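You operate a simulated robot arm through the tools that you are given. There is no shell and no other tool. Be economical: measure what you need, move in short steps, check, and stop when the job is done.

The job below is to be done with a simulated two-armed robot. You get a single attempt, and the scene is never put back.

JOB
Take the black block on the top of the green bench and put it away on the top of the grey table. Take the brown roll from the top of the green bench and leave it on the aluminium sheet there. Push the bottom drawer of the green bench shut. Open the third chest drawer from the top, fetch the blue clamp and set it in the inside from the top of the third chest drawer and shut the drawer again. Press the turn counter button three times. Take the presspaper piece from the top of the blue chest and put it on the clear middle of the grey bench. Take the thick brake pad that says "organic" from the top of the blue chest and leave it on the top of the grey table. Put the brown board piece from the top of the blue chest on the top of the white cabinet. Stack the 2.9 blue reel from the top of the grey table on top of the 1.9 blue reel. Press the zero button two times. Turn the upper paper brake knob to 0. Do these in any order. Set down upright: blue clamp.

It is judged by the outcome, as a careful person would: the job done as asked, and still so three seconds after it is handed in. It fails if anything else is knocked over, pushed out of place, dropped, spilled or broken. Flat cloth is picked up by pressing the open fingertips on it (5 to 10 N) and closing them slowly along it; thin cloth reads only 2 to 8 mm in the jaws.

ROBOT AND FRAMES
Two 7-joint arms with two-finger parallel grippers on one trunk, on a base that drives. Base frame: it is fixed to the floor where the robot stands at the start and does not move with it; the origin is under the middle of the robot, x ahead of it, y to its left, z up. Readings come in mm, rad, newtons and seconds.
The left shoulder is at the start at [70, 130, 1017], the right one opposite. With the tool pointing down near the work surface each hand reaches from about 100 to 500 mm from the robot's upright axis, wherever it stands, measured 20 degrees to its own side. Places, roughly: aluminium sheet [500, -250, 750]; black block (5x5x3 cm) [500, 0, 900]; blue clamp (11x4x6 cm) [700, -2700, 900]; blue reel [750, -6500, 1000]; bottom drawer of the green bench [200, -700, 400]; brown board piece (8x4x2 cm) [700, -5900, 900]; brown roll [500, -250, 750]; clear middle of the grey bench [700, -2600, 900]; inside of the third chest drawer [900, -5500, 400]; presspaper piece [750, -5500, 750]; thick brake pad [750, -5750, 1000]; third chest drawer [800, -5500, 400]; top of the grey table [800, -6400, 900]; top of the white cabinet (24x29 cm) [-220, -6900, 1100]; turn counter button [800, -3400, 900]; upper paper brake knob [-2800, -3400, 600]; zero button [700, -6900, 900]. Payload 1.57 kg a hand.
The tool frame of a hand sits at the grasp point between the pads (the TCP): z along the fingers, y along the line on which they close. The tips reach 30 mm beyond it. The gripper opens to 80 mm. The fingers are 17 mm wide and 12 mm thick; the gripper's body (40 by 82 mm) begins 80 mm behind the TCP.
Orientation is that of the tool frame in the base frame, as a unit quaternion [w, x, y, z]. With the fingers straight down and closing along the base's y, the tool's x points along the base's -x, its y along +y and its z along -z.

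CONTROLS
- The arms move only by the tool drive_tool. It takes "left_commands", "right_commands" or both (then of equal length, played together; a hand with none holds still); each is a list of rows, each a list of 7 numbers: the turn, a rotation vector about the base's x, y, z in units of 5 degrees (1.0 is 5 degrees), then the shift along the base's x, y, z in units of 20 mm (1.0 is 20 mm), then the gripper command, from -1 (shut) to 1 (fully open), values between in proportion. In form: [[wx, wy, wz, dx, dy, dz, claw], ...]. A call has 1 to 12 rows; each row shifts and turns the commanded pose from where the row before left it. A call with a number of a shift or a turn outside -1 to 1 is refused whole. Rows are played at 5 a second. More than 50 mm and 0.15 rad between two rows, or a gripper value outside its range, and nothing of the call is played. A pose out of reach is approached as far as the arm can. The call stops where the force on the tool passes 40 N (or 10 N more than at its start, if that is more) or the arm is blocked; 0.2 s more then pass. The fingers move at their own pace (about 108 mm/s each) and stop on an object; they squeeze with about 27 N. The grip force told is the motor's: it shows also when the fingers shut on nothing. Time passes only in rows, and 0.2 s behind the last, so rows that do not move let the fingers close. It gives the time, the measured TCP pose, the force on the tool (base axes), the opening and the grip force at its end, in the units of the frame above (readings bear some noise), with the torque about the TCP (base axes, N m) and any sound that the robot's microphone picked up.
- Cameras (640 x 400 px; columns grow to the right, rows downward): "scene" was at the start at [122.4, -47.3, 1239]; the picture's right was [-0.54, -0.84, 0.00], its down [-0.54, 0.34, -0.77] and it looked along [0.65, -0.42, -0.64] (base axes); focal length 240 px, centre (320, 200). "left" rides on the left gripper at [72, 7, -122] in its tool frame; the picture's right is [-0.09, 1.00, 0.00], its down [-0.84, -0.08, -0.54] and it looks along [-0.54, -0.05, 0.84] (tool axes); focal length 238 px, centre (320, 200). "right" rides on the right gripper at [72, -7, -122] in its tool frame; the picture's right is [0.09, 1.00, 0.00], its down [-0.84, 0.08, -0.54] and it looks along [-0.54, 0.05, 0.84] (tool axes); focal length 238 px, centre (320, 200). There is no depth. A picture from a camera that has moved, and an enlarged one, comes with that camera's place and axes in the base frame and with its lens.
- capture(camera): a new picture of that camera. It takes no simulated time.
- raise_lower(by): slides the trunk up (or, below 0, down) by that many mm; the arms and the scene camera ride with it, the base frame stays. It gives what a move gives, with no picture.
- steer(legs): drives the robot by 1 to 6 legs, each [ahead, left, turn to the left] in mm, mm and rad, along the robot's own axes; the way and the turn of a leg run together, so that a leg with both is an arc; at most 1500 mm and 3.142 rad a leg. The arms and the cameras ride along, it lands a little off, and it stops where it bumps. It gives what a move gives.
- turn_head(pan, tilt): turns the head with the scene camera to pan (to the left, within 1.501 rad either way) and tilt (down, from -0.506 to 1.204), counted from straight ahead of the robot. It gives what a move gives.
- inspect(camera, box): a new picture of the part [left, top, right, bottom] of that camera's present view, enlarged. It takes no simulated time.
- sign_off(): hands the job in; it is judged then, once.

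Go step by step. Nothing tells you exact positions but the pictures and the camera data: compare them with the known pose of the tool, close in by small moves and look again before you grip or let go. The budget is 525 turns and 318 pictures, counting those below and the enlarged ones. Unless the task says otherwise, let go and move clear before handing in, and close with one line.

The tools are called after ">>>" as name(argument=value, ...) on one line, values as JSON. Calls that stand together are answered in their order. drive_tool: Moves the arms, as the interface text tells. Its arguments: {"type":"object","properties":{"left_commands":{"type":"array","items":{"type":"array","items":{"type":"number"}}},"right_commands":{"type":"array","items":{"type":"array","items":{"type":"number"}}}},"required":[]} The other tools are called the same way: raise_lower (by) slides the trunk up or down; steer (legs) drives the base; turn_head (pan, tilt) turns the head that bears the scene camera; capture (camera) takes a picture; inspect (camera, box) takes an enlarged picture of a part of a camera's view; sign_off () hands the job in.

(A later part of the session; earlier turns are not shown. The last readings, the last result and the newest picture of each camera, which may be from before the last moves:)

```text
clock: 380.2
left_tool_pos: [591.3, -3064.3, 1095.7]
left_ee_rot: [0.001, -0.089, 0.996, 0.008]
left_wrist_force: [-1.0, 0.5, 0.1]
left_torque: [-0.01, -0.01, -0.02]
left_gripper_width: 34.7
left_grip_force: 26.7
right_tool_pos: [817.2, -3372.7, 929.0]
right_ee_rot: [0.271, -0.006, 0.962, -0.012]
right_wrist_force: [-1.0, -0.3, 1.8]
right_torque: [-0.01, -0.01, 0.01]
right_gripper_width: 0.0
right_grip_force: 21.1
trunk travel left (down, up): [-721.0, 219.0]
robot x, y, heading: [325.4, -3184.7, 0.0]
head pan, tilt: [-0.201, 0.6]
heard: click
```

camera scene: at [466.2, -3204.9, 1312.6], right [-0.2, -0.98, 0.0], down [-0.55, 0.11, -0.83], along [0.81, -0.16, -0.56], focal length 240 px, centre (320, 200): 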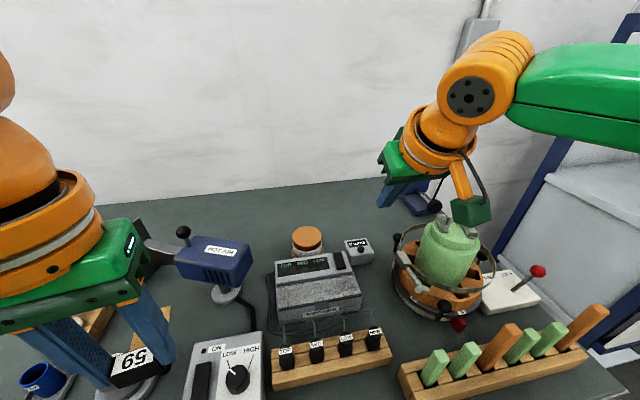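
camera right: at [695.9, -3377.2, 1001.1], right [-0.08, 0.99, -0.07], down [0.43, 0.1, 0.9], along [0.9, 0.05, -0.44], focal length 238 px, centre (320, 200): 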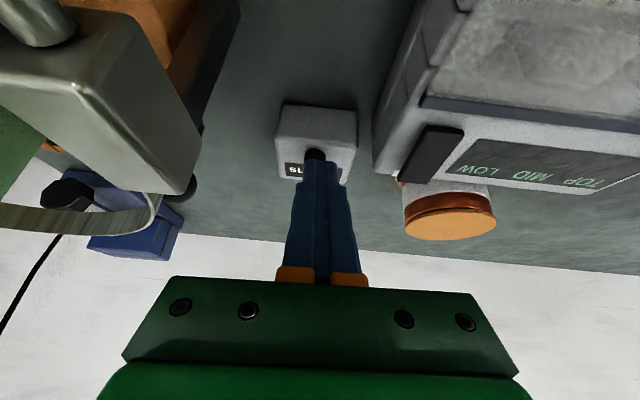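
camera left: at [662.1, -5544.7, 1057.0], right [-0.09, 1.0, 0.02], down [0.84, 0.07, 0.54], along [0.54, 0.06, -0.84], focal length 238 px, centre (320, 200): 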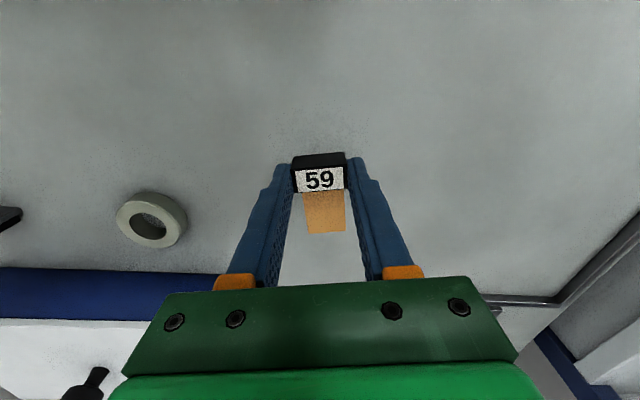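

Third click. I lift the hand straight up and read the counter.

>>> drive_tool(right_commands=[[0, 0, 0, 0, 0, 1, -1], [0, 0, 0, -0.4, 0, 1, -1], [0, 0, 0, -0.4, 0, 1, -1], [0, 0, 0, -0.4, 0, 1, -1], [0, 0, 0, -0.4, 0, 1, -1], [0, 0, 0, -0.4, 0, 1, -1], [0, 0, 0, -0.4, 0, 1, -1], [0, 0, 0, -0.4, 0, 1, -1], [0, 0, 0, -0.4, 0, 1, -1]])

>>> inspect(camera="scene", box=[330, 220, 400, 270])

```text
clock: 382.2
left_tool_pos: [590.5, -3065.0, 1096.3]
left_ee_rot: [0.002, -0.09, 0.996, 0.008]
left_wrist_force: [-0.5, -0.2, -0.2]
left_torque: [-0.01, 0.0, -0.04]
left_gripper_width: 34.8
left_grip_force: 26.7
right_tool_pos: [756.4, -3373.0, 1108.0]
right_ee_rot: [0.271, -0.006, 0.962, -0.011]
right_wrist_force: [0.3, -0.1, -0.5]
right_torque: [0.02, -0.02, 0.0]
right_gripper_width: 0.0
right_grip_force: 21.7
trunk travel left (down, up): [-721.0, 219.0]
robot x, y, heading: [331.0, -3185.3, 0.004]
head pan, tilt: [-0.201, 0.6]
```

```text
8.00 times, centred on (365, 245) of scene
camera zoom: at [465.9, -3204.7, 1312.7], right [-0.2, -0.98, 0.0], down [-0.55, 0.11, -0.83], along [0.81, -0.16, -0.56], focal length 1920 px, centre (-40, -160)
```

zoom: 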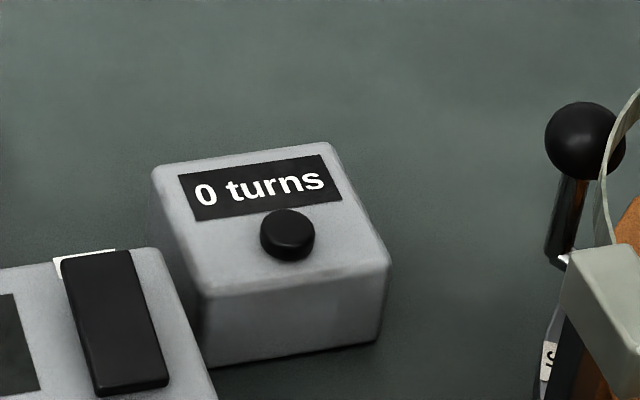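

The three presses are done (three clicks). I straighten the right hand, back off and go to the bench's clear middle.

>>> drive_tool(right_commands=[[0, 1, 0, -0.9, -0.2, 0, 1], [0, 1, 0, -0.9, -0.2, 0, 1], [0, 1, 0, -0.9, 0, 0, 1], [0, 1, 0, -0.9, 0, 0, 1], [0, 1, 0, -0.9, 0, 0, 1], [0, 1, 0, -0.9, 0, 0, 1], [0, 0, 0, -0.9, 0, 0, 1]])

>>> steer(legs=[[-250, 0, 0], [0, 490, 0]])

>>> turn_head(pan=0, tilt=0.7)

>>> capture(camera="scene")

```text
clock: 383.9
left_tool_pos: [589.6, -3065.1, 1094.9]
left_ee_rot: [0.001, -0.09, 0.996, 0.008]
left_wrist_force: [0.6, 1.0, -0.2]
left_torque: [0.02, -0.01, 0.03]
left_gripper_width: 35.0
left_grip_force: 27.2
right_tool_pos: [626.7, -3381.6, 1106.9]
right_ee_rot: [0.013, -0.008, 1.0, -0.009]
right_wrist_force: [0.6, -0.5, -0.2]
right_torque: [0.0, -0.02, 0.02]
right_gripper_width: 80.0
right_grip_force: 0.0
trunk travel left (down, up): [-721.0, 219.0]
robot x, y, heading: [332.0, -3187.4, 0.003]
head pan, tilt: [-0.201, 0.6]
```

```text
clock: 388.2
left_tool_pos: [323.7, -2563.1, 1094.7]
left_ee_rot: [0.0, -0.099, 0.995, 0.009]
left_wrist_force: [0.8, -0.2, -0.6]
left_torque: [-0.01, 0.01, 0.0]
left_gripper_width: 34.8
left_grip_force: 27.0
right_tool_pos: [369.6, -2878.8, 1106.3]
right_ee_rot: [0.013, -0.019, 1.0, -0.009]
right_wrist_force: [-0.3, 0.2, 0.3]
right_torque: [-0.02, 0.01, 0.02]
right_gripper_width: 79.8
right_grip_force: 0.1
trunk travel left (down, up): [-721.0, 219.0]
robot x, y, heading: [66.6, -2687.8, 0.027]
head pan, tilt: [-0.201, 0.6]
```

```text
clock: 389.0
left_tool_pos: [324.0, -2562.1, 1093.9]
left_ee_rot: [0.0, -0.099, 0.995, 0.008]
left_wrist_force: [-0.5, -0.7, -0.4]
left_torque: [0.0, 0.04, -0.03]
left_gripper_width: 34.4
left_grip_force: 26.9
right_tool_pos: [369.2, -2877.0, 1107.9]
right_ee_rot: [0.012, -0.019, 1.0, -0.008]
right_wrist_force: [0.0, -0.2, -0.7]
right_torque: [-0.03, 0.0, -0.02]
right_gripper_width: 79.9
right_grip_force: 0.1
trunk travel left (down, up): [-721.0, 219.0]
robot x, y, heading: [65.3, -2690.9, 0.022]
head pan, tilt: [0.0, 0.7]
```

```text
158 pictures are left
camera scene: at [202.0, -2686.8, 1304.0], right [0.02, -1.0, 0.0], down [-0.64, -0.01, -0.77], along [0.76, 0.02, -0.64], focal length 240 px, centre (320, 200)
```

scene: 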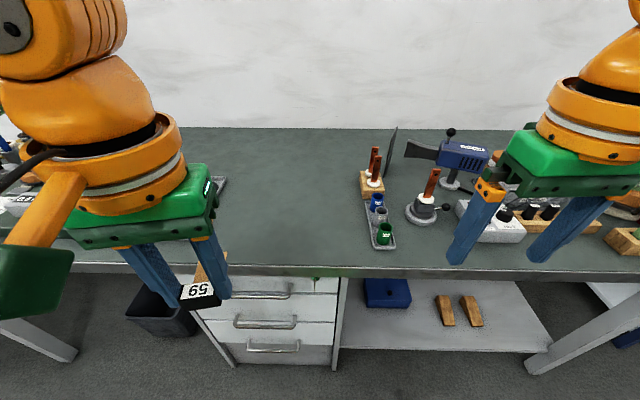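

>>> steer(legs=[[240, 0, -0.024]])

>>> drive_tool(left_commands=[[0, 0, 0, 0.9, -0.3, -0.8, -1], [0, 0, 0, 0.9, -0.3, -0.8, -1], [0, 0, 0, 0.9, -0.3, -0.8, -1], [0, 0, 0, 0.9, -0.3, -0.8, -1], [0, 0, 0, 0.9, -0.3, -0.8, -1], [0, 0, 0, 0.9, 0, -0.8, -1], [0, 0, 0, 0.9, 0, -0.8, -1], [0, 0, 0, 0, 0, 0, -1]])

>>> capture(camera="left")

```text
clock: 390.7
left_tool_pos: [558.3, -2566.6, 1096.1]
left_ee_rot: [0.0, -0.087, 0.996, 0.008]
left_wrist_force: [-0.3, -0.1, 0.0]
left_torque: [0.0, -0.01, 0.01]
left_gripper_width: 34.6
left_grip_force: 27.6
right_tool_pos: [595.1, -2882.4, 1108.6]
right_ee_rot: [0.014, -0.006, 1.0, -0.009]
right_wrist_force: [1.1, -0.1, 0.4]
right_torque: [0.0, -0.01, 0.02]
right_gripper_width: 80.0
right_grip_force: 0.0
trunk travel left (down, up): [-721.0, 219.0]
robot x, y, heading: [297.5, -2685.2, 0.002]
head pan, tilt: [0.0, 0.7]
```

```text
clock: 392.5
left_tool_pos: [684.5, -2595.2, 984.2]
left_ee_rot: [0.0, -0.087, 0.996, 0.007]
left_wrist_force: [0.7, -0.6, -0.8]
left_torque: [-0.01, -0.02, -0.01]
left_gripper_width: 34.9
left_grip_force: 27.1
right_tool_pos: [596.1, -2882.5, 1106.5]
right_ee_rot: [0.013, -0.007, 1.0, -0.008]
right_wrist_force: [-0.1, 0.3, -0.2]
right_torque: [-0.01, 0.01, 0.03]
right_gripper_width: 80.1
right_grip_force: 0.1
trunk travel left (down, up): [-721.0, 219.0]
robot x, y, heading: [297.2, -2691.2, 0.001]
head pan, tilt: [0.0, 0.7]
```

```text
157 pictures are left
camera left: at [614.3, -2603.9, 1105.7], right [-0.08, 1.0, 0.02], down [0.84, 0.06, 0.54], along [0.54, 0.06, -0.84], focal length 238 px, centre (320, 200)
```

left: 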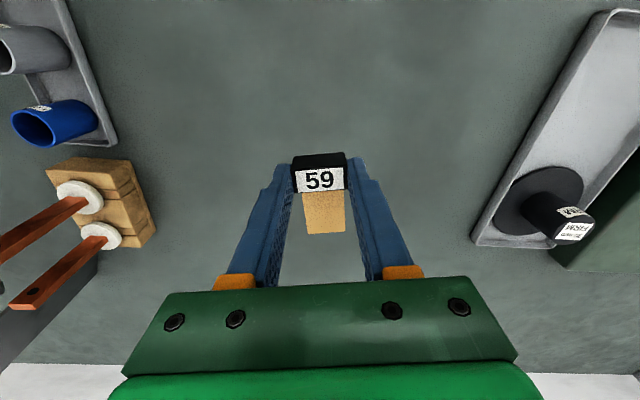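

>>> drive_tool(left_commands=[[0, 0, 0, 0, 0, -1, -1], [0, 0, 0, 0, 0, -1, -1], [0, 0, 0, 0, 0, -1, -1], [0, 0, 0, 0, 0, -1, -1], [0, 0, 0, 0, 0, 0, -1]])

>>> drive_tool(left_commands=[[0, 0, 0, 0, 0, -0.35, -1], [0, 0, 0, 0, 0, 0, -1]])

>>> drive_tool(left_commands=[[0, 0, 0, 0, 0, -0.2, -1], [0, 0, 0, 0, 0, 0, -1]])

>>> drive_tool(left_commands=[[0, 0, 0, 0, 0, -0.2, -1], [0, 0, 0, 0, 0, 0, -1]])

```text
clock: 393.7
left_tool_pos: [684.1, -2595.7, 902.5]
left_ee_rot: [0.0, -0.088, 0.996, 0.008]
left_wrist_force: [-0.4, -0.4, -0.5]
left_torque: [-0.01, 0.03, 0.02]
left_gripper_width: 34.8
left_grip_force: 26.6
right_tool_pos: [596.1, -2881.9, 1107.1]
right_ee_rot: [0.014, -0.007, 1.0, -0.009]
right_wrist_force: [-0.9, -0.8, 0.5]
right_torque: [-0.01, 0.0, -0.02]
right_gripper_width: 79.9
right_grip_force: 0.0
trunk travel left (down, up): [-721.0, 219.0]
robot x, y, heading: [298.6, -2685.9, -0.003]
head pan, tilt: [0.0, 0.7]
```

```text
clock: 394.3
left_tool_pos: [684.3, -2596.3, 895.9]
left_ee_rot: [0.001, -0.087, 0.996, 0.008]
left_wrist_force: [0.9, 0.2, -0.1]
left_torque: [0.03, 0.0, -0.02]
left_gripper_width: 34.8
left_grip_force: 27.1
right_tool_pos: [596.7, -2883.1, 1107.3]
right_ee_rot: [0.013, -0.008, 1.0, -0.008]
right_wrist_force: [0.2, 0.5, -0.2]
right_torque: [0.04, 0.02, -0.01]
right_gripper_width: 80.0
right_grip_force: 0.1
trunk travel left (down, up): [-721.0, 219.0]
robot x, y, heading: [297.4, -2686.0, 0.002]
head pan, tilt: [0.0, 0.7]
```

```text
clock: 394.9
left_tool_pos: [684.2, -2595.6, 893.9]
left_ee_rot: [0.002, -0.088, 0.996, 0.008]
left_wrist_force: [7.0, 1.9, 22.9]
left_torque: [-0.12, -0.28, 0.05]
left_gripper_width: 34.9
left_grip_force: 26.7
right_tool_pos: [595.4, -2882.4, 1108.4]
right_ee_rot: [0.014, -0.006, 1.0, -0.009]
right_wrist_force: [-0.8, -0.1, 0.5]
right_torque: [-0.02, -0.01, 0.01]
right_gripper_width: 79.9
right_grip_force: 0.0
trunk travel left (down, up): [-721.0, 219.0]
robot x, y, heading: [299.5, -2687.9, -0.003]
head pan, tilt: [0.0, 0.7]
```

```text
clock: 395.5
left_tool_pos: [682.4, -2596.1, 891.6]
left_ee_rot: [0.004, -0.089, 0.996, 0.007]
left_wrist_force: [7.8, 2.5, 34.6]
left_torque: [-0.6, -0.18, 0.15]
left_gripper_width: 34.7
left_grip_force: 27.5
right_tool_pos: [593.8, -2882.2, 1108.6]
right_ee_rot: [0.015, -0.006, 1.0, -0.009]
right_wrist_force: [0.5, -0.5, 0.4]
right_torque: [0.0, -0.05, 0.0]
right_gripper_width: 80.0
right_grip_force: 0.2
trunk travel left (down, up): [-721.0, 219.0]
robot x, y, heading: [300.5, -2686.5, -0.002]
head pan, tilt: [0.0, 0.7]
```

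>>> drive_tool(left_commands=[[0, 0, 0, 0, 0, 0.2, 0.3], [0, 0, 0, 0, 0, 0, 1], [0, 0, 0, 0, 0, 0, 1], [0, 0, 0, 0, 0, 1, 1], [0, 0, 0, 0, 0, 1, 1], [0, 0, 0, 0, 0, 1, 1], [0, 0, 0, 0, 0, 1, 1], [0, 0, 0, 0, 0, 1, 1], [0, 0, 0, -0.5, 0, 1, 1]])

>>> capture(camera="left")

```text
clock: 397.5
left_tool_pos: [674.1, -2597.3, 1014.3]
left_ee_rot: [0.002, -0.087, 0.996, 0.008]
left_wrist_force: [-0.2, -1.1, 0.0]
left_torque: [0.01, -0.03, 0.04]
left_gripper_width: 80.0
left_grip_force: 0.0
right_tool_pos: [596.3, -2883.0, 1108.1]
right_ee_rot: [0.012, -0.007, 1.0, -0.008]
right_wrist_force: [-0.1, -0.1, -0.6]
right_torque: [0.03, -0.04, -0.01]
right_gripper_width: 79.9
right_grip_force: 0.0
trunk travel left (down, up): [-721.0, 219.0]
robot x, y, heading: [293.5, -2682.4, -0.005]
head pan, tilt: [0.0, 0.7]
```

```text
156 pictures are left
camera left: at [603.1, -2604.4, 1135.3], right [-0.08, 1.0, 0.02], down [0.84, 0.06, 0.54], along [0.54, 0.06, -0.84], focal length 238 px, centre (320, 200)
```

left: 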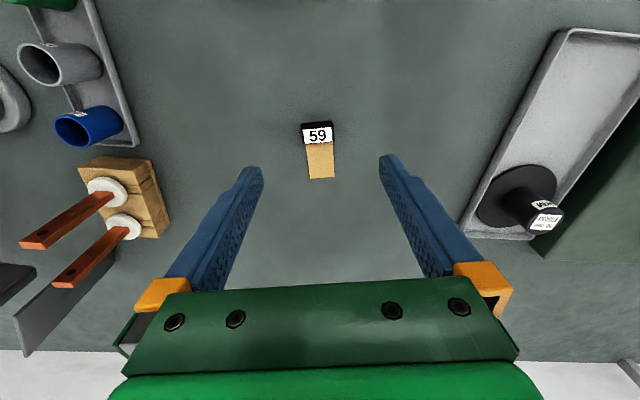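

The presspaper piece lies in the clear middle. The last job is the paper brake knob behind me; I back off, turn around and look.

>>> drive_tool(left_commands=[[0, 0, 0, -1, 0, 0.5, 1], [0, 0, 0, -1, 0, 0.5, 1], [0, 0, 0, -1, 0, 0.5, 1], [0, 0, 0, -1, 0, 0.5, 1]])

>>> steer(legs=[[-480, 0, 0], [0, 0, 1.57]])

>>> turn_head(pan=1.2, tilt=0.3)

>>> capture(camera="scene")

```text
clock: 398.5
left_tool_pos: [594.1, -2596.1, 1050.7]
left_ee_rot: [0.001, -0.086, 0.996, 0.008]
left_wrist_force: [-0.4, -0.1, 0.4]
left_torque: [-0.02, -0.02, 0.0]
left_gripper_width: 79.9
left_grip_force: 0.0
right_tool_pos: [595.2, -2880.7, 1106.6]
right_ee_rot: [0.013, -0.006, 1.0, -0.009]
right_wrist_force: [-0.3, 0.0, -0.8]
right_torque: [-0.01, -0.02, 0.02]
right_gripper_width: 80.1
right_grip_force: 0.0
trunk travel left (down, up): [-721.0, 219.0]
robot x, y, heading: [300.7, -2685.0, 0.002]
head pan, tilt: [0.0, 0.7]
```

```text
clock: 405.2
left_tool_pos: [-264.0, -2385.7, 1050.0]
left_ee_rot: [0.006, 0.765, -0.644, -0.006]
left_wrist_force: [0.8, 0.8, -0.1]
left_torque: [0.0, -0.01, 0.05]
left_gripper_width: 80.2
left_grip_force: 0.0
right_tool_pos: [21.8, -2386.0, 1106.3]
right_ee_rot: [-0.015, 0.711, -0.703, -0.003]
right_wrist_force: [-0.5, -0.1, 0.4]
right_torque: [0.01, -0.03, 0.01]
right_gripper_width: 79.9
right_grip_force: 0.1
trunk travel left (down, up): [-721.0, 219.0]
robot x, y, heading: [-176.2, -2684.3, 1.567]
head pan, tilt: [0.0, 0.7]
```

```text
clock: 406.6
left_tool_pos: [-263.9, -2386.6, 1050.2]
left_ee_rot: [0.005, 0.765, -0.644, -0.006]
left_wrist_force: [-0.3, 0.0, -0.8]
left_torque: [-0.01, -0.01, 0.01]
left_gripper_width: 79.9
left_grip_force: 0.1
right_tool_pos: [21.1, -2385.9, 1107.0]
right_ee_rot: [-0.015, 0.711, -0.703, -0.003]
right_wrist_force: [0.6, 0.2, 0.0]
right_torque: [0.0, 0.01, 0.01]
right_gripper_width: 79.9
right_grip_force: 0.1
trunk travel left (down, up): [-721.0, 219.0]
robot x, y, heading: [-177.4, -2685.2, 1.569]
head pan, tilt: [1.201, 0.3]
```

```text
155 pictures are left
camera scene: at [-262.2, -2600.6, 1340.1], right [0.37, 0.93, 0.0], down [0.28, -0.11, -0.96], along [-0.89, 0.35, -0.3], focal length 240 px, centre (320, 200)
```

scene: 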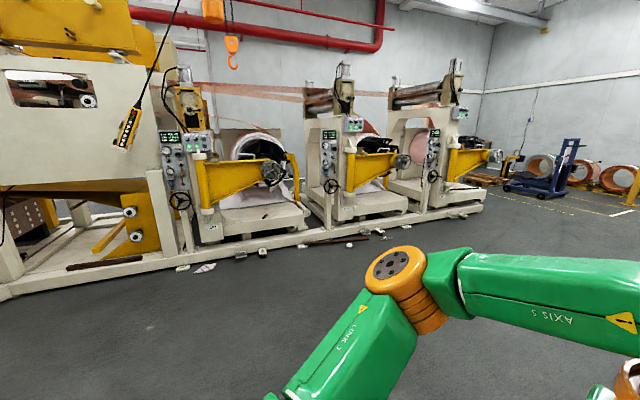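

>>> steer(legs=[[0, 0, 1.57]])

>>> turn_head(pan=0.3, tilt=0.3)

>>> capture(camera="scene")

```text
clock: 410.8
left_tool_pos: [-474.8, -2766.5, 1050.1]
left_ee_rot: [0.007, 0.997, 0.075, -0.001]
left_wrist_force: [0.8, -0.1, 0.1]
left_torque: [0.0, 0.0, -0.02]
left_gripper_width: 80.1
left_grip_force: 0.0
right_tool_pos: [-469.2, -2480.0, 1106.6]
right_ee_rot: [-0.009, 1.0, -0.005, -0.014]
right_wrist_force: [-0.2, 0.1, -0.2]
right_torque: [0.0, -0.01, 0.01]
right_gripper_width: 80.0
right_grip_force: 0.1
trunk travel left (down, up): [-721.0, 219.0]
robot x, y, heading: [-177.4, -2682.9, 3.117]
head pan, tilt: [1.201, 0.3]
```

```text
clock: 411.9
left_tool_pos: [-474.7, -2766.6, 1051.2]
left_ee_rot: [0.008, 0.997, 0.075, 0.0]
left_wrist_force: [0.1, -0.7, 0.0]
left_torque: [0.03, 0.03, 0.01]
left_gripper_width: 80.0
left_grip_force: 0.0
right_tool_pos: [-469.1, -2482.0, 1107.4]
right_ee_rot: [-0.009, 1.0, -0.006, -0.013]
right_wrist_force: [0.0, -0.1, 0.1]
right_torque: [0.01, 0.01, 0.0]
right_gripper_width: 80.0
right_grip_force: 0.0
trunk travel left (down, up): [-721.0, 219.0]
robot x, y, heading: [-171.4, -2685.3, 3.114]
head pan, tilt: [0.3, 0.3]
```

```text
154 pictures are left
camera scene: at [-315.7, -2709.1, 1340.1], right [-0.27, 0.96, 0.0], down [0.28, 0.08, -0.96], along [-0.92, -0.26, -0.3], focal length 240 px, centre (320, 200)
```

scene: 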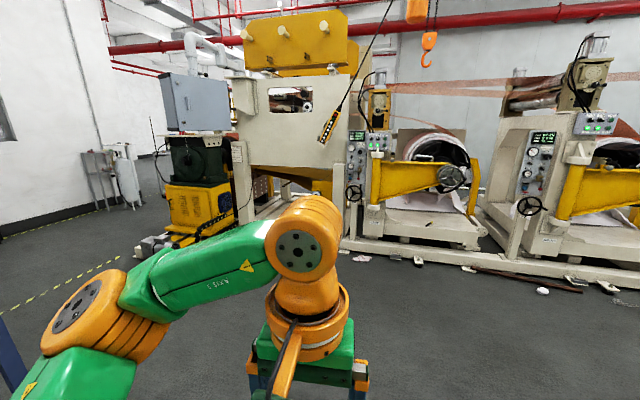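

The two white knobs on the yellow frame near [-2800,-3430] are the brake knobs. I drive closer in stages.

>>> steer(legs=[[650, 330, 0.025], [650, 330, 0]])

>>> turn_head(pan=0, tilt=0.4)

>>> capture(camera="scene")

```text
clock: 419.5
left_tool_pos: [-1792.5, -3389.5, 1050.4]
left_ee_rot: [0.008, 0.997, 0.071, -0.001]
left_wrist_force: [0.3, -0.5, 0.5]
left_torque: [0.0, 0.03, 0.02]
left_gripper_width: 79.9
left_grip_force: 0.1
right_tool_pos: [-1785.0, -3104.9, 1107.2]
right_ee_rot: [-0.009, 1.0, -0.01, -0.013]
right_wrist_force: [-0.1, 0.6, 0.0]
right_torque: [0.0, -0.01, 0.02]
right_gripper_width: 80.1
right_grip_force: 0.2
trunk travel left (down, up): [-721.0, 219.0]
robot x, y, heading: [-1493.3, -3311.6, 3.115]
head pan, tilt: [0.3, 0.3]
```

```text
clock: 420.3
left_tool_pos: [-1793.2, -3390.3, 1050.8]
left_ee_rot: [0.008, 0.997, 0.072, 0.0]
left_wrist_force: [-0.4, 0.2, -0.5]
left_torque: [0.01, -0.02, 0.01]
left_gripper_width: 80.2
left_grip_force: 0.0
right_tool_pos: [-1785.4, -3104.6, 1107.9]
right_ee_rot: [-0.008, 1.0, -0.01, -0.013]
right_wrist_force: [-0.6, 0.9, 0.8]
right_torque: [0.0, -0.01, -0.01]
right_gripper_width: 80.0
right_grip_force: 0.0
trunk travel left (down, up): [-721.0, 219.0]
robot x, y, heading: [-1493.6, -3307.3, 3.111]
head pan, tilt: [0.0, 0.4]
```

```text
153 pictures are left
camera scene: at [-1636.0, -3306.2, 1330.8], right [0.03, 1.0, 0.0], down [0.39, -0.01, -0.92], along [-0.92, 0.03, -0.39], focal length 240 px, centre (320, 200)
```

scene: 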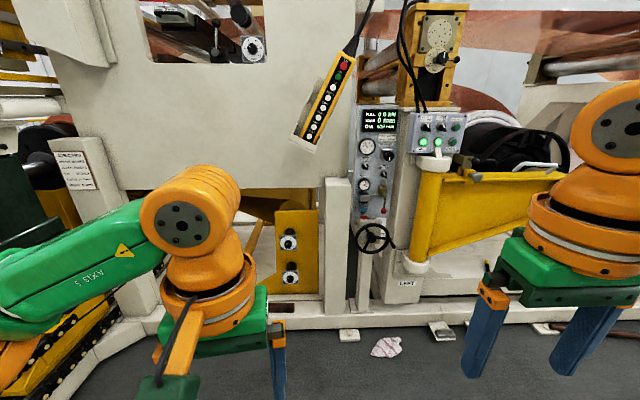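

>>> inspect(camera="scene", box=[250, 190, 340, 310])

>>> inspect(camera="scene", box=[210, 0, 480, 200])

```text
3.33 times, centred on (295, 250) of scene
camera zoom: at [-1636.0, -3306.2, 1330.8], right [0.03, 1.0, 0.0], down [0.39, -0.01, -0.92], along [-0.92, 0.03, -0.39], focal length 800 px, centre (403, 33)
```

zoom: 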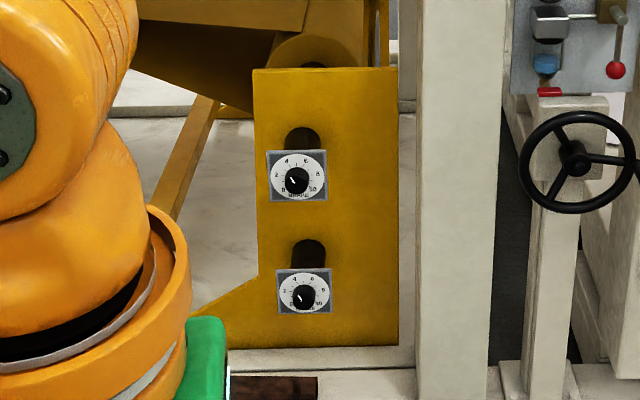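

```text
2.00 times, centred on (345, 100) of scene
camera zoom: at [-1636.0, -3306.2, 1330.8], right [0.03, 1.0, 0.0], down [0.39, -0.01, -0.92], along [-0.92, 0.03, -0.39], focal length 480 px, centre (270, 400)
```

zoom: 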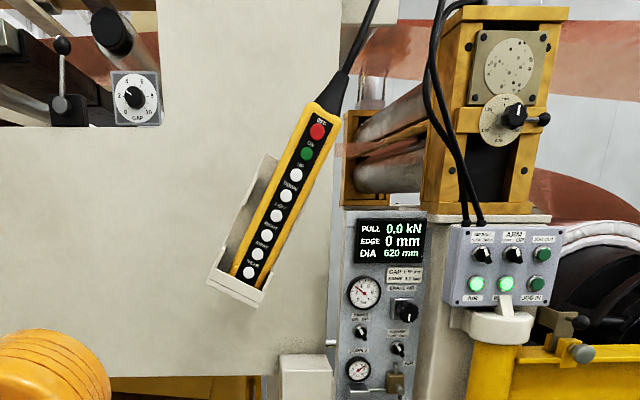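

The upper brake dial is near [-2800,-3451,573]. I square the left hand, turn it to point forward (-x) and lower the trunk.

>>> drive_tool(left_commands=[[0, 0, -1, 0, 0, 0, 1], [0, 0, -1, 0, 0, 0, 1], [0, 1, 0, -0.5, 0, 0, 1], [0, 1, 0, -0.5, 0, 0, 1], [0, 1, 0, -0.5, 0, 0, 1], [0, 1, 0, -0.5, 0, 0, 1], [0, 1, 0, -0.5, 0, 0, 1], [0, 1, 0, -0.5, 0, 0, 1], [0, 1, 0, -0.5, 0, 0, 1], [0, 1, 0, -0.5, 0, 0, 1], [0, 1, 0, 0, 0, 0, 1], [0, 1, 0, 0, 0, 0, 1]])

>>> drive_tool(left_commands=[[0, 1, 0, 0, 0, 0, 1], [0, 1, 0, 0, 0, 0, 1], [0, 1, 0, 0, 0, 0, 1], [0, 1, 0, 0, 0, 0, 1], [0, 1, 0, 0, 0, 0, 1], [0, 1, 0, 0, 0, 0, 1], [0, 1, 0, 0, 0, 0, 1], [0, 1, 0, 0, 0, 0, 1], [0, 0, 0, 0, 0, 0, 1]])

>>> raise_lower(by=-400)

>>> steer(legs=[[500, 0, 0.03]])

>>> capture(camera="scene")

```text
clock: 422.9
left_tool_pos: [-1873.8, -3390.4, 1050.7]
left_ee_rot: [0.014, 0.905, -0.011, -0.425]
left_wrist_force: [0.4, 0.5, 0.6]
left_torque: [-0.03, -0.01, 0.03]
left_gripper_width: 80.1
left_grip_force: 0.0
right_tool_pos: [-1784.7, -3105.0, 1106.7]
right_ee_rot: [-0.01, 1.0, -0.009, -0.012]
right_wrist_force: [0.6, 0.6, -0.5]
right_torque: [0.01, 0.01, -0.03]
right_gripper_width: 80.0
right_grip_force: 0.1
trunk travel left (down, up): [-721.0, 219.0]
robot x, y, heading: [-1494.1, -3308.9, 3.106]
head pan, tilt: [0.0, 0.4]
```

```text
clock: 424.9
left_tool_pos: [-1896.5, -3367.1, 1057.9]
left_ee_rot: [-0.017, -0.705, 0.007, 0.709]
left_wrist_force: [-0.3, 0.0, -1.0]
left_torque: [-0.01, -0.03, 0.0]
left_gripper_width: 80.1
left_grip_force: 0.1
left hand out of reach, approached as far as the arm can: row 3, 4, 5, 6
right_tool_pos: [-1785.2, -3105.3, 1108.2]
right_ee_rot: [-0.008, 1.0, -0.009, -0.013]
right_wrist_force: [-0.2, -0.1, 0.4]
right_torque: [-0.04, 0.04, -0.03]
right_gripper_width: 79.9
right_grip_force: 0.1
trunk travel left (down, up): [-721.0, 219.0]
robot x, y, heading: [-1492.7, -3310.6, 3.107]
head pan, tilt: [0.0, 0.4]
```

```text
clock: 428.7
left_tool_pos: [-1896.5, -3368.1, 658.4]
left_ee_rot: [-0.018, -0.706, 0.006, 0.708]
left_wrist_force: [-0.7, -0.6, 0.8]
left_torque: [0.0, 0.02, 0.04]
left_gripper_width: 80.0
left_grip_force: 0.0
right_tool_pos: [-1784.9, -3104.0, 707.4]
right_ee_rot: [-0.009, 1.0, -0.01, -0.013]
right_wrist_force: [0.0, 0.6, -0.2]
right_torque: [0.03, 0.01, 0.0]
right_gripper_width: 80.1
right_grip_force: 0.0
trunk travel left (down, up): [-321.0, 619.0]
robot x, y, heading: [-1496.6, -3311.0, 3.101]
head pan, tilt: [0.0, 0.4]
```

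```text
clock: 431.7
left_tool_pos: [-2402.2, -3375.1, 657.3]
left_ee_rot: [-0.032, -0.706, -0.009, 0.707]
left_wrist_force: [-0.3, -0.5, 0.0]
left_torque: [-0.02, -0.03, 0.03]
left_gripper_width: 80.0
left_grip_force: 0.1
right_tool_pos: [-2302.2, -3106.9, 707.1]
right_ee_rot: [-0.008, 1.0, 0.011, -0.013]
right_wrist_force: [-0.8, -0.5, 0.1]
right_torque: [-0.03, -0.05, 0.01]
right_gripper_width: 79.9
right_grip_force: 0.0
trunk travel left (down, up): [-321.0, 619.0]
robot x, y, heading: [-1999.1, -3299.6, -3.136]
head pan, tilt: [0.0, 0.4]
```

```text
150 pictures are left
camera scene: at [-2144.8, -3304.0, 930.8], right [0.0, 1.0, 0.0], down [0.39, 0.0, -0.92], along [-0.92, 0.0, -0.39], focal length 240 px, centre (320, 200)
```

scene: 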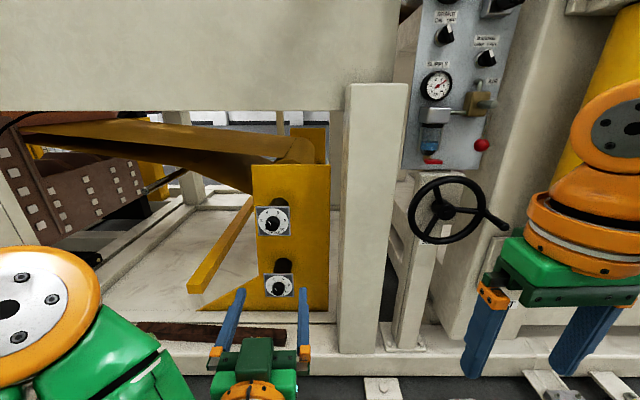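

>>> inspect(camera="scene", box=[230, 180, 330, 310])

>>> capture(camera="left")

```text
3.08 times, centred on (280, 245) of scene
camera zoom: at [-2144.8, -3304.0, 930.8], right [0.0, 1.0, 0.0], down [0.39, 0.0, -0.92], along [-0.92, 0.0, -0.39], focal length 738 px, centre (443, 62)
```

zoom: 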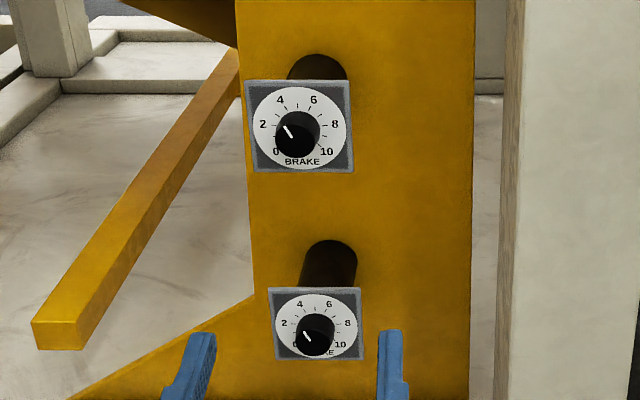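

```text
148 pictures are left
camera left: at [-2280.2, -3377.5, 586.2], right [0.06, -0.99, 0.12], down [0.54, 0.14, 0.83], along [-0.84, 0.02, 0.54], focal length 238 px, centre (320, 200)
```

left: 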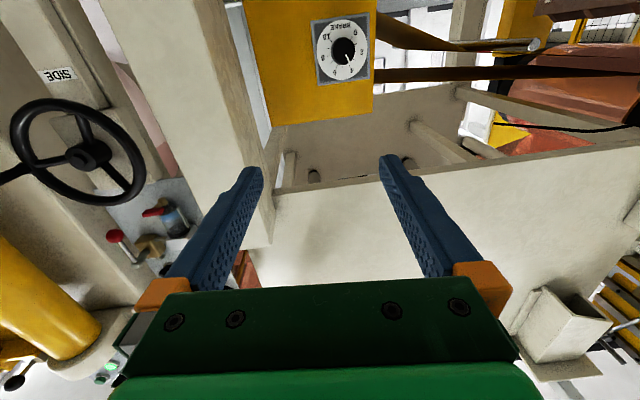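

Upper brake knob is at about [-2783,-3450,584], pointing near 2–3. I pull the right hand back, trim the left hand's yaw, pre-roll it and move in.

>>> drive_tool(right_commands=[[0, 0, 0, 1, 0, 0, -1], [0, 0, 0, 1, 0, 0, -1], [0, 0, 0, 1, 0, 0, -1], [0, 0, 0, 1, 0, 0, -1], [0, 0, 0, 1, 0, 0, -1], [0, 0, 0, 1, 0, 0, -1], [0, 0, 0, 1, 0, 0, -1], [0, 0, 0, 0, 0, 0, -1], [0, 0, 0, 0, 0, 0, -1]], left_commands=[[0, 0, -0.66, 0, 0, 0, 1], [-1, 0, 0, 0, 0, 0, 1], [-1, 0, 0, 0, 0, 0, 1], [-1, 0, 0, 0, 0, 0, 1], [-1, 0, 0, 0, 0, 0, 1], [-1, 0, 0, 0, 0, 0, 1], [-1, 0, 0, 0, 0, 0, 1], [-1, 0, 0, 0, 0, 0, 1], [-1, 0, 0, 0, 0, 0, 1]])

>>> raise_lower(by=-70)

>>> steer(legs=[[200, 75, 0]])

>>> capture(camera="left")

>>> capture(camera="scene")

```text
clock: 433.7
left_tool_pos: [-2408.8, -3369.3, 657.4]
left_ee_rot: [-0.253, -0.659, 0.253, 0.661]
left_wrist_force: [-1.5, 0.4, 0.1]
left_torque: [0.0, 0.0, 0.05]
left_gripper_width: 79.9
left_grip_force: 0.0
left hand out of reach, approached as far as the arm can: row 1
right_tool_pos: [-2160.7, -3108.2, 708.7]
right_ee_rot: [-0.009, 1.0, 0.011, -0.013]
right_wrist_force: [0.8, 0.8, 0.9]
right_torque: [-0.01, 0.0, 0.02]
right_gripper_width: 0.0
right_grip_force: 21.3
trunk travel left (down, up): [-321.0, 619.0]
robot x, y, heading: [-2002.3, -3300.8, -3.14]
head pan, tilt: [0.0, 0.4]
```

```text
clock: 434.8
left_tool_pos: [-2408.0, -3369.6, 586.8]
left_ee_rot: [-0.251, -0.66, 0.253, 0.661]
left_wrist_force: [0.6, 1.0, 0.5]
left_torque: [0.0, -0.02, 0.01]
left_gripper_width: 80.1
left_grip_force: 0.1
right_tool_pos: [-2160.6, -3108.2, 637.8]
right_ee_rot: [-0.009, 1.0, 0.011, -0.013]
right_wrist_force: [0.4, -0.5, 0.8]
right_torque: [-0.02, 0.0, 0.01]
right_gripper_width: 0.0
right_grip_force: 20.8
trunk travel left (down, up): [-251.0, 689.0]
robot x, y, heading: [-2001.9, -3302.5, -3.134]
head pan, tilt: [0.0, 0.4]
```

```text
clock: 436.4
left_tool_pos: [-2609.9, -3446.2, 586.5]
left_ee_rot: [-0.253, -0.661, 0.252, 0.661]
left_wrist_force: [-0.3, 0.0, -0.8]
left_torque: [0.04, 0.01, 0.01]
left_gripper_width: 79.9
left_grip_force: 0.1
right_tool_pos: [-2363.3, -3184.8, 638.7]
right_ee_rot: [-0.009, 1.0, 0.012, -0.014]
right_wrist_force: [0.6, -0.1, 0.0]
right_torque: [0.02, -0.01, 0.0]
right_gripper_width: 0.0
right_grip_force: 21.8
trunk travel left (down, up): [-251.0, 689.0]
robot x, y, heading: [-2201.9, -3376.5, -3.135]
head pan, tilt: [0.0, 0.4]
```

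```text
147 pictures are left
camera left: at [-2486.1, -3500.7, 537.6], right [0.0, -0.68, 0.73], down [0.54, 0.62, 0.57], along [-0.84, 0.4, 0.37], focal length 238 px, centre (320, 200)
```

left: 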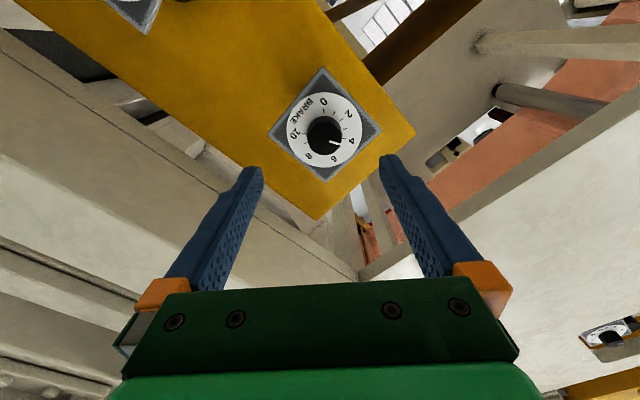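

```text
146 pictures are left
camera scene: at [-2344.4, -3381.3, 860.8], right [-0.01, 1.0, 0.0], down [0.39, 0.0, -0.92], along [-0.92, -0.01, -0.39], focal length 240 px, centre (320, 200)
```

scene: 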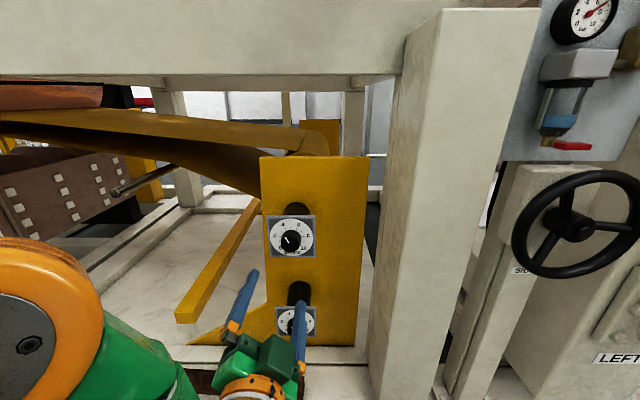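

>>> inspect(camera="left", box=[260, 60, 400, 190])

>>> inspect(camera="scene", box=[255, 205, 325, 265])

```text
3.08 times, centred on (330, 125) of left
camera zoom: at [-2486.1, -3500.7, 537.6], right [0.0, -0.68, 0.73], down [0.54, 0.62, 0.57], along [-0.84, 0.4, 0.37], focal length 733 px, centre (289, 431)
```

zoom: 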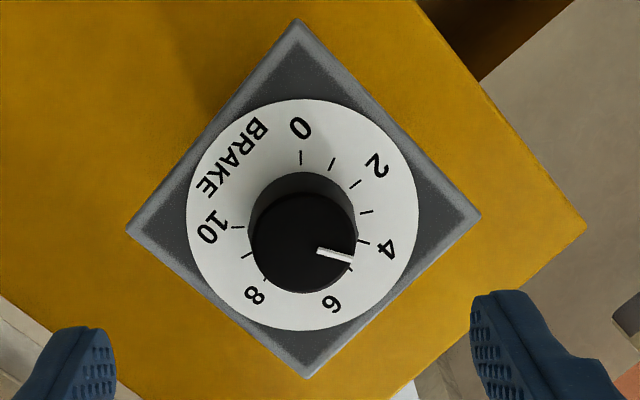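

```text
6.67 times, centred on (290, 235) of scene
camera zoom: at [-2344.4, -3381.3, 860.8], right [-0.01, 1.0, 0.0], down [0.39, 0.0, -0.92], along [-0.92, -0.01, -0.39], focal length 1600 px, centre (520, -33)
```

zoom: 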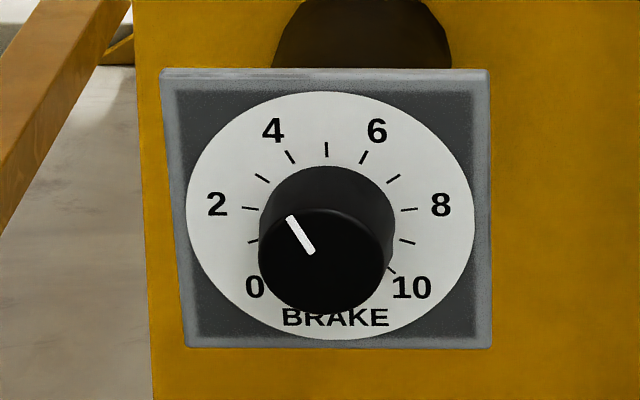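

The pointer reads about 4, so it needs ~108° counter-clockwise. Refined knob position: [-2740,-3442,600]. I align and come closer.

>>> raise_lower(by=14)

>>> steer(legs=[[65, -4, 0]])

>>> capture(camera="left")

>>> capture(camera="scene")

```text
clock: 437.1
left_tool_pos: [-2608.1, -3447.5, 600.8]
left_ee_rot: [-0.254, -0.66, 0.251, 0.661]
left_wrist_force: [-0.6, 0.4, -0.7]
left_torque: [-0.02, 0.01, 0.0]
left_gripper_width: 80.2
left_grip_force: 0.1
right_tool_pos: [-2362.6, -3185.5, 652.4]
right_ee_rot: [-0.009, 1.0, 0.012, -0.013]
right_wrist_force: [0.1, -0.2, 0.2]
right_torque: [0.01, -0.01, -0.02]
right_gripper_width: 0.0
right_grip_force: 21.1
trunk travel left (down, up): [-265.0, 675.0]
robot x, y, heading: [-2201.4, -3381.8, -3.132]
head pan, tilt: [0.0, 0.4]
```

```text
clock: 438.1
left_tool_pos: [-2673.7, -3444.1, 601.7]
left_ee_rot: [-0.253, -0.66, 0.253, 0.661]
left_wrist_force: [0.6, -0.1, -0.3]
left_torque: [0.02, -0.01, 0.03]
left_gripper_width: 80.0
left_grip_force: 0.1
right_tool_pos: [-2426.7, -3181.8, 653.0]
right_ee_rot: [-0.008, 1.0, 0.012, -0.013]
right_wrist_force: [0.0, 0.6, 0.7]
right_torque: [0.0, -0.04, -0.01]
right_gripper_width: 0.2
right_grip_force: 20.9
trunk travel left (down, up): [-265.0, 675.0]
robot x, y, heading: [-2269.5, -3374.5, -3.135]
head pan, tilt: [0.0, 0.4]
```

```text
143 pictures are left
camera left: at [-2550.5, -3497.3, 551.5], right [0.0, -0.68, 0.73], down [0.54, 0.62, 0.57], along [-0.84, 0.4, 0.37], focal length 238 px, centre (320, 200)
```

left: 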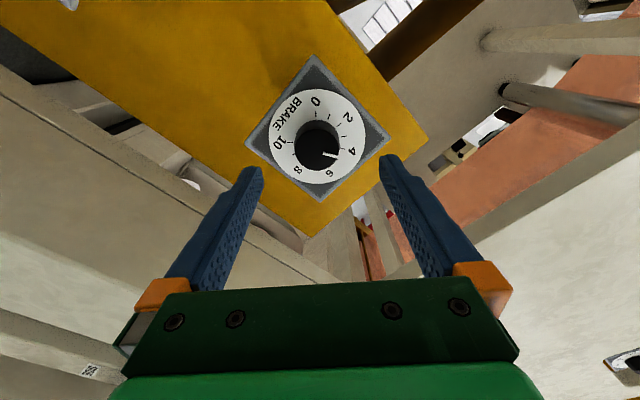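

```text
142 pictures are left
camera scene: at [-2408.9, -3377.7, 874.8], right [-0.01, 1.0, 0.0], down [0.39, 0.0, -0.92], along [-0.92, -0.01, -0.39], focal length 240 px, centre (320, 200)
```

scene: 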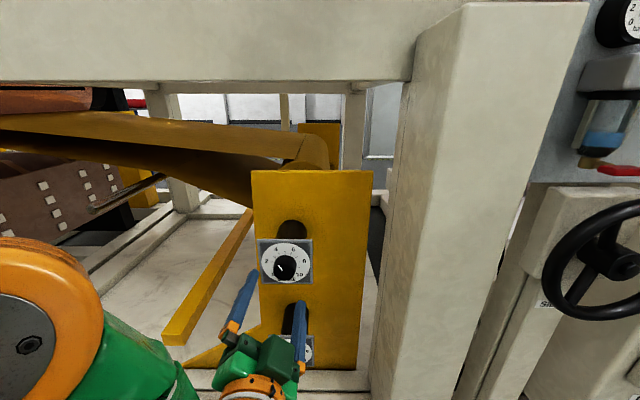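

>>> steer(legs=[[35, 0, 0]])

>>> capture(camera="left")

>>> inspect(camera="scene", box=[200, 210, 350, 370])

```text
clock: 438.9
left_tool_pos: [-2708.2, -3444.7, 600.9]
left_ee_rot: [-0.254, -0.66, 0.252, 0.66]
left_wrist_force: [0.4, -0.7, 0.6]
left_torque: [0.0, 0.02, 0.01]
left_gripper_width: 80.0
left_grip_force: 0.0
right_tool_pos: [-2461.3, -3181.5, 653.0]
right_ee_rot: [-0.009, 1.0, 0.013, -0.013]
right_wrist_force: [0.0, -0.1, 0.4]
right_torque: [0.03, -0.01, -0.01]
right_gripper_width: 0.1
right_grip_force: 20.9
trunk travel left (down, up): [-265.0, 675.0]
robot x, y, heading: [-2301.8, -3375.9, -3.136]
head pan, tilt: [0.0, 0.4]
```

```text
141 pictures are left
camera left: at [-2585.3, -3497.6, 551.5], right [0.0, -0.68, 0.73], down [0.54, 0.62, 0.57], along [-0.84, 0.4, 0.37], focal length 238 px, centre (320, 200)
```

left: 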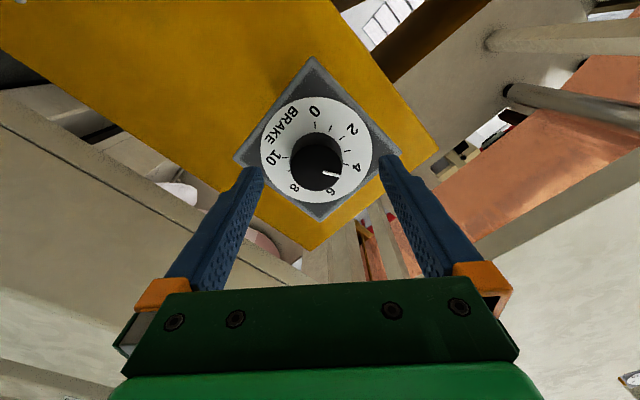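

```text
2.50 times, centred on (275, 290) of scene
camera zoom: at [-2443.7, -3378.1, 874.8], right [-0.01, 1.0, 0.0], down [0.39, 0.0, -0.92], along [-0.92, -0.01, -0.39], focal length 600 px, centre (432, -25)
```

zoom: 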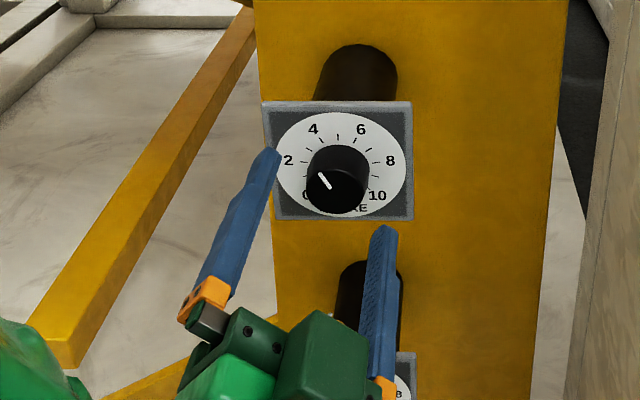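

>>> steer(legs=[[28, 0, 0]])

>>> capture(camera="left")

```text
clock: 439.9
left_tool_pos: [-2734.2, -3444.5, 602.1]
left_ee_rot: [0.254, 0.66, -0.253, -0.66]
left_wrist_force: [1.2, 0.3, 0.0]
left_torque: [-0.05, 0.08, 0.02]
left_gripper_width: 79.9
left_grip_force: 0.1
right_tool_pos: [-2489.3, -3181.5, 653.4]
right_ee_rot: [-0.009, 1.0, 0.012, -0.012]
right_wrist_force: [-0.1, 0.3, -0.2]
right_torque: [-0.03, -0.01, 0.02]
right_gripper_width: 0.2
right_grip_force: 21.9
trunk travel left (down, up): [-265.0, 675.0]
robot x, y, heading: [-2331.5, -3376.6, -3.131]
head pan, tilt: [0.0, 0.4]
stopped in leg 1: the force on the tool passed its limit at 78 N (the readings are from after the stop); the commanded pose is now the measured one
```

```text
139 pictures are left
camera left: at [-2612.0, -3498.1, 551.5], right [0.0, -0.68, 0.73], down [0.54, 0.62, 0.57], along [-0.84, 0.4, 0.37], focal length 238 px, centre (320, 200)
```

left: 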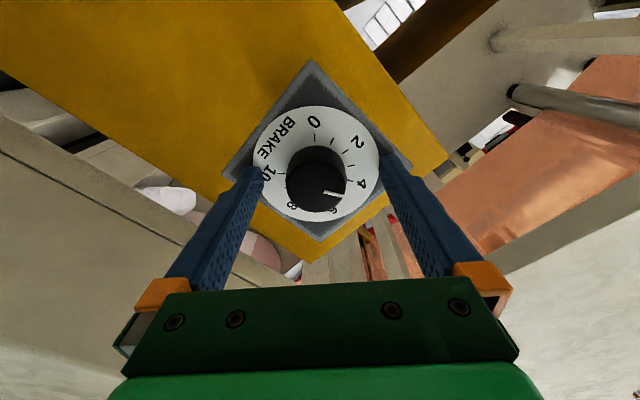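

The tips just touch the dial plate; the knob is well between the fingers. I back off 3 mm and close.

>>> drive_tool(left_commands=[[0, 0, 0, 0.15, 0, 0, 1], [0, 0, 0, 0, 0, 0, -1], [0, 0, 0, 0, 0, 0, -1], [0, 0, 0, 0, 0, 0, -1], [0, 0, 0, 0, 0, 0, -1]])

>>> capture(camera="left")

```text
clock: 441.1
left_tool_pos: [-2733.9, -3442.7, 599.3]
left_ee_rot: [0.252, 0.661, -0.257, -0.659]
left_wrist_force: [15.1, 12.0, -20.2]
left_torque: [0.02, 0.01, -0.35]
left_gripper_width: 39.5
left_grip_force: 44.9
left hand out of reach, approached as far as the arm can: row 1
right_tool_pos: [-2489.7, -3181.7, 652.5]
right_ee_rot: [-0.008, 1.0, 0.011, -0.012]
right_wrist_force: [0.2, 0.8, 0.1]
right_torque: [0.01, 0.01, 0.0]
right_gripper_width: 0.1
right_grip_force: 21.4
trunk travel left (down, up): [-265.0, 675.0]
robot x, y, heading: [-2331.4, -3373.5, -3.135]
head pan, tilt: [0.0, 0.4]
```

```text
138 pictures are left
camera left: at [-2611.8, -3496.7, 550.8], right [-0.01, -0.68, 0.74], down [0.54, 0.62, 0.57], along [-0.84, 0.4, 0.36], focal length 238 px, centre (320, 200)
```

left: 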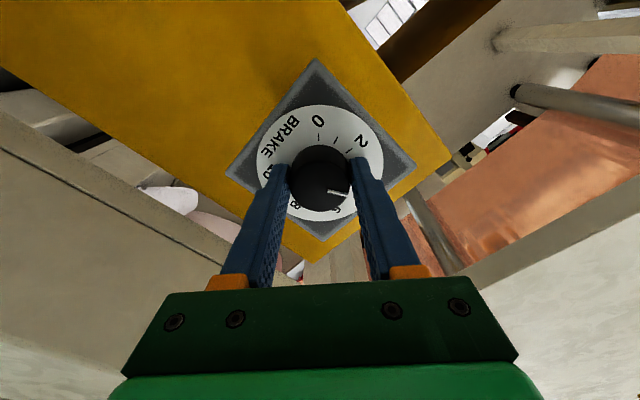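

>>> drive_tool(left_commands=[[1, 0, 0, 0, 0.08, -0.12, -1], [1, 0, 0, 0, 0, 0, -1], [1, 0, 0, 0, 0, 0, -1], [1, 0, 0, 0, 0, 0, -1], [0, 0, 0, 0, 0, 0, -1]])

>>> capture(camera="left")

```text
clock: 442.3
left_tool_pos: [-2734.4, -3443.0, 598.7]
left_ee_rot: [-0.136, -0.694, 0.134, 0.695]
left_wrist_force: [11.8, 8.0, -3.7]
left_torque: [0.0, -0.49, -0.04]
left_gripper_width: 39.3
left_grip_force: 44.9
right_tool_pos: [-2488.3, -3182.1, 651.5]
right_ee_rot: [-0.008, 1.0, 0.013, -0.013]
right_wrist_force: [0.1, 0.2, 0.4]
right_torque: [0.04, 0.0, 0.01]
right_gripper_width: 0.0
right_grip_force: 20.6
trunk travel left (down, up): [-265.0, 675.0]
robot x, y, heading: [-2332.3, -3378.2, -3.133]
head pan, tilt: [0.0, 0.4]
```

```text
137 pictures are left
camera left: at [-2612.1, -3475.7, 534.2], right [0.0, -0.89, 0.46], down [0.54, 0.38, 0.75], along [-0.84, 0.25, 0.48], focal length 238 px, centre (320, 200)
```

left: 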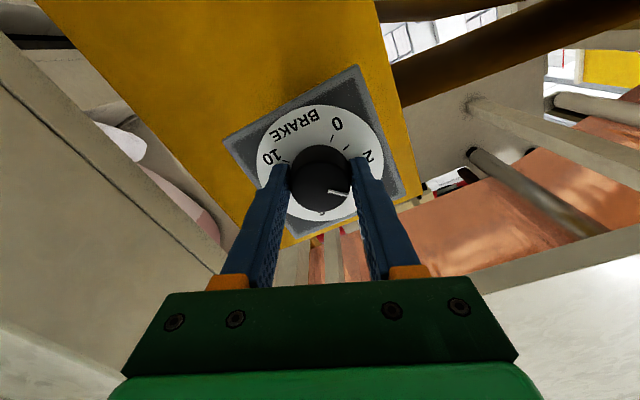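

The knob turns with the hand in the right direction. I go on turning.

>>> drive_tool(left_commands=[[1, 0, 0, 0, 0, 0, -1], [1, 0, 0, 0, 0, 0, -1], [1, 0, 0, 0, 0, 0, -1], [1, 0, 0, 0, 0, 0, -1], [1, 0, 0, 0, 0, 0, -1], [1, 0, 0, 0, 0, 0, -1], [1, 0, 0, 0, 0, 0, -1], [1, 0, 0, 0, 0, 0, -1], [1, 0, 0, 0, 0, 0, -1], [0, 0, 0, 0, 0, 0, -1]])

>>> capture(camera="left")

```text
clock: 444.5
left_tool_pos: [-2734.9, -3441.2, 599.1]
left_ee_rot: [0.141, -0.693, -0.141, 0.693]
left_wrist_force: [-8.0, 12.4, 8.9]
left_torque: [-0.03, 0.54, -0.26]
left_gripper_width: 39.3
left_grip_force: 44.7
right_tool_pos: [-2490.6, -3180.4, 651.1]
right_ee_rot: [-0.007, 1.0, 0.012, -0.013]
right_wrist_force: [0.4, -0.7, 0.1]
right_torque: [0.0, -0.02, 0.0]
right_gripper_width: 0.2
right_grip_force: 21.1
trunk travel left (down, up): [-265.0, 675.0]
robot x, y, heading: [-2330.4, -3377.2, -3.131]
head pan, tilt: [0.0, 0.4]
```

```text
136 pictures are left
camera left: at [-2611.9, -3419.7, 529.9], right [0.0, -0.95, -0.3], down [0.54, -0.26, 0.8], along [-0.84, -0.16, 0.52], focal length 238 px, centre (320, 200)
```

left: 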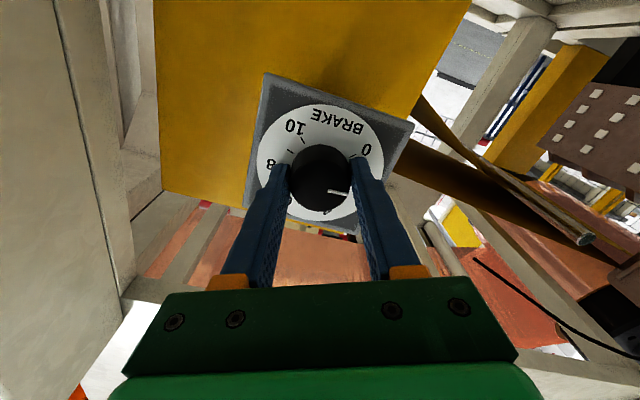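

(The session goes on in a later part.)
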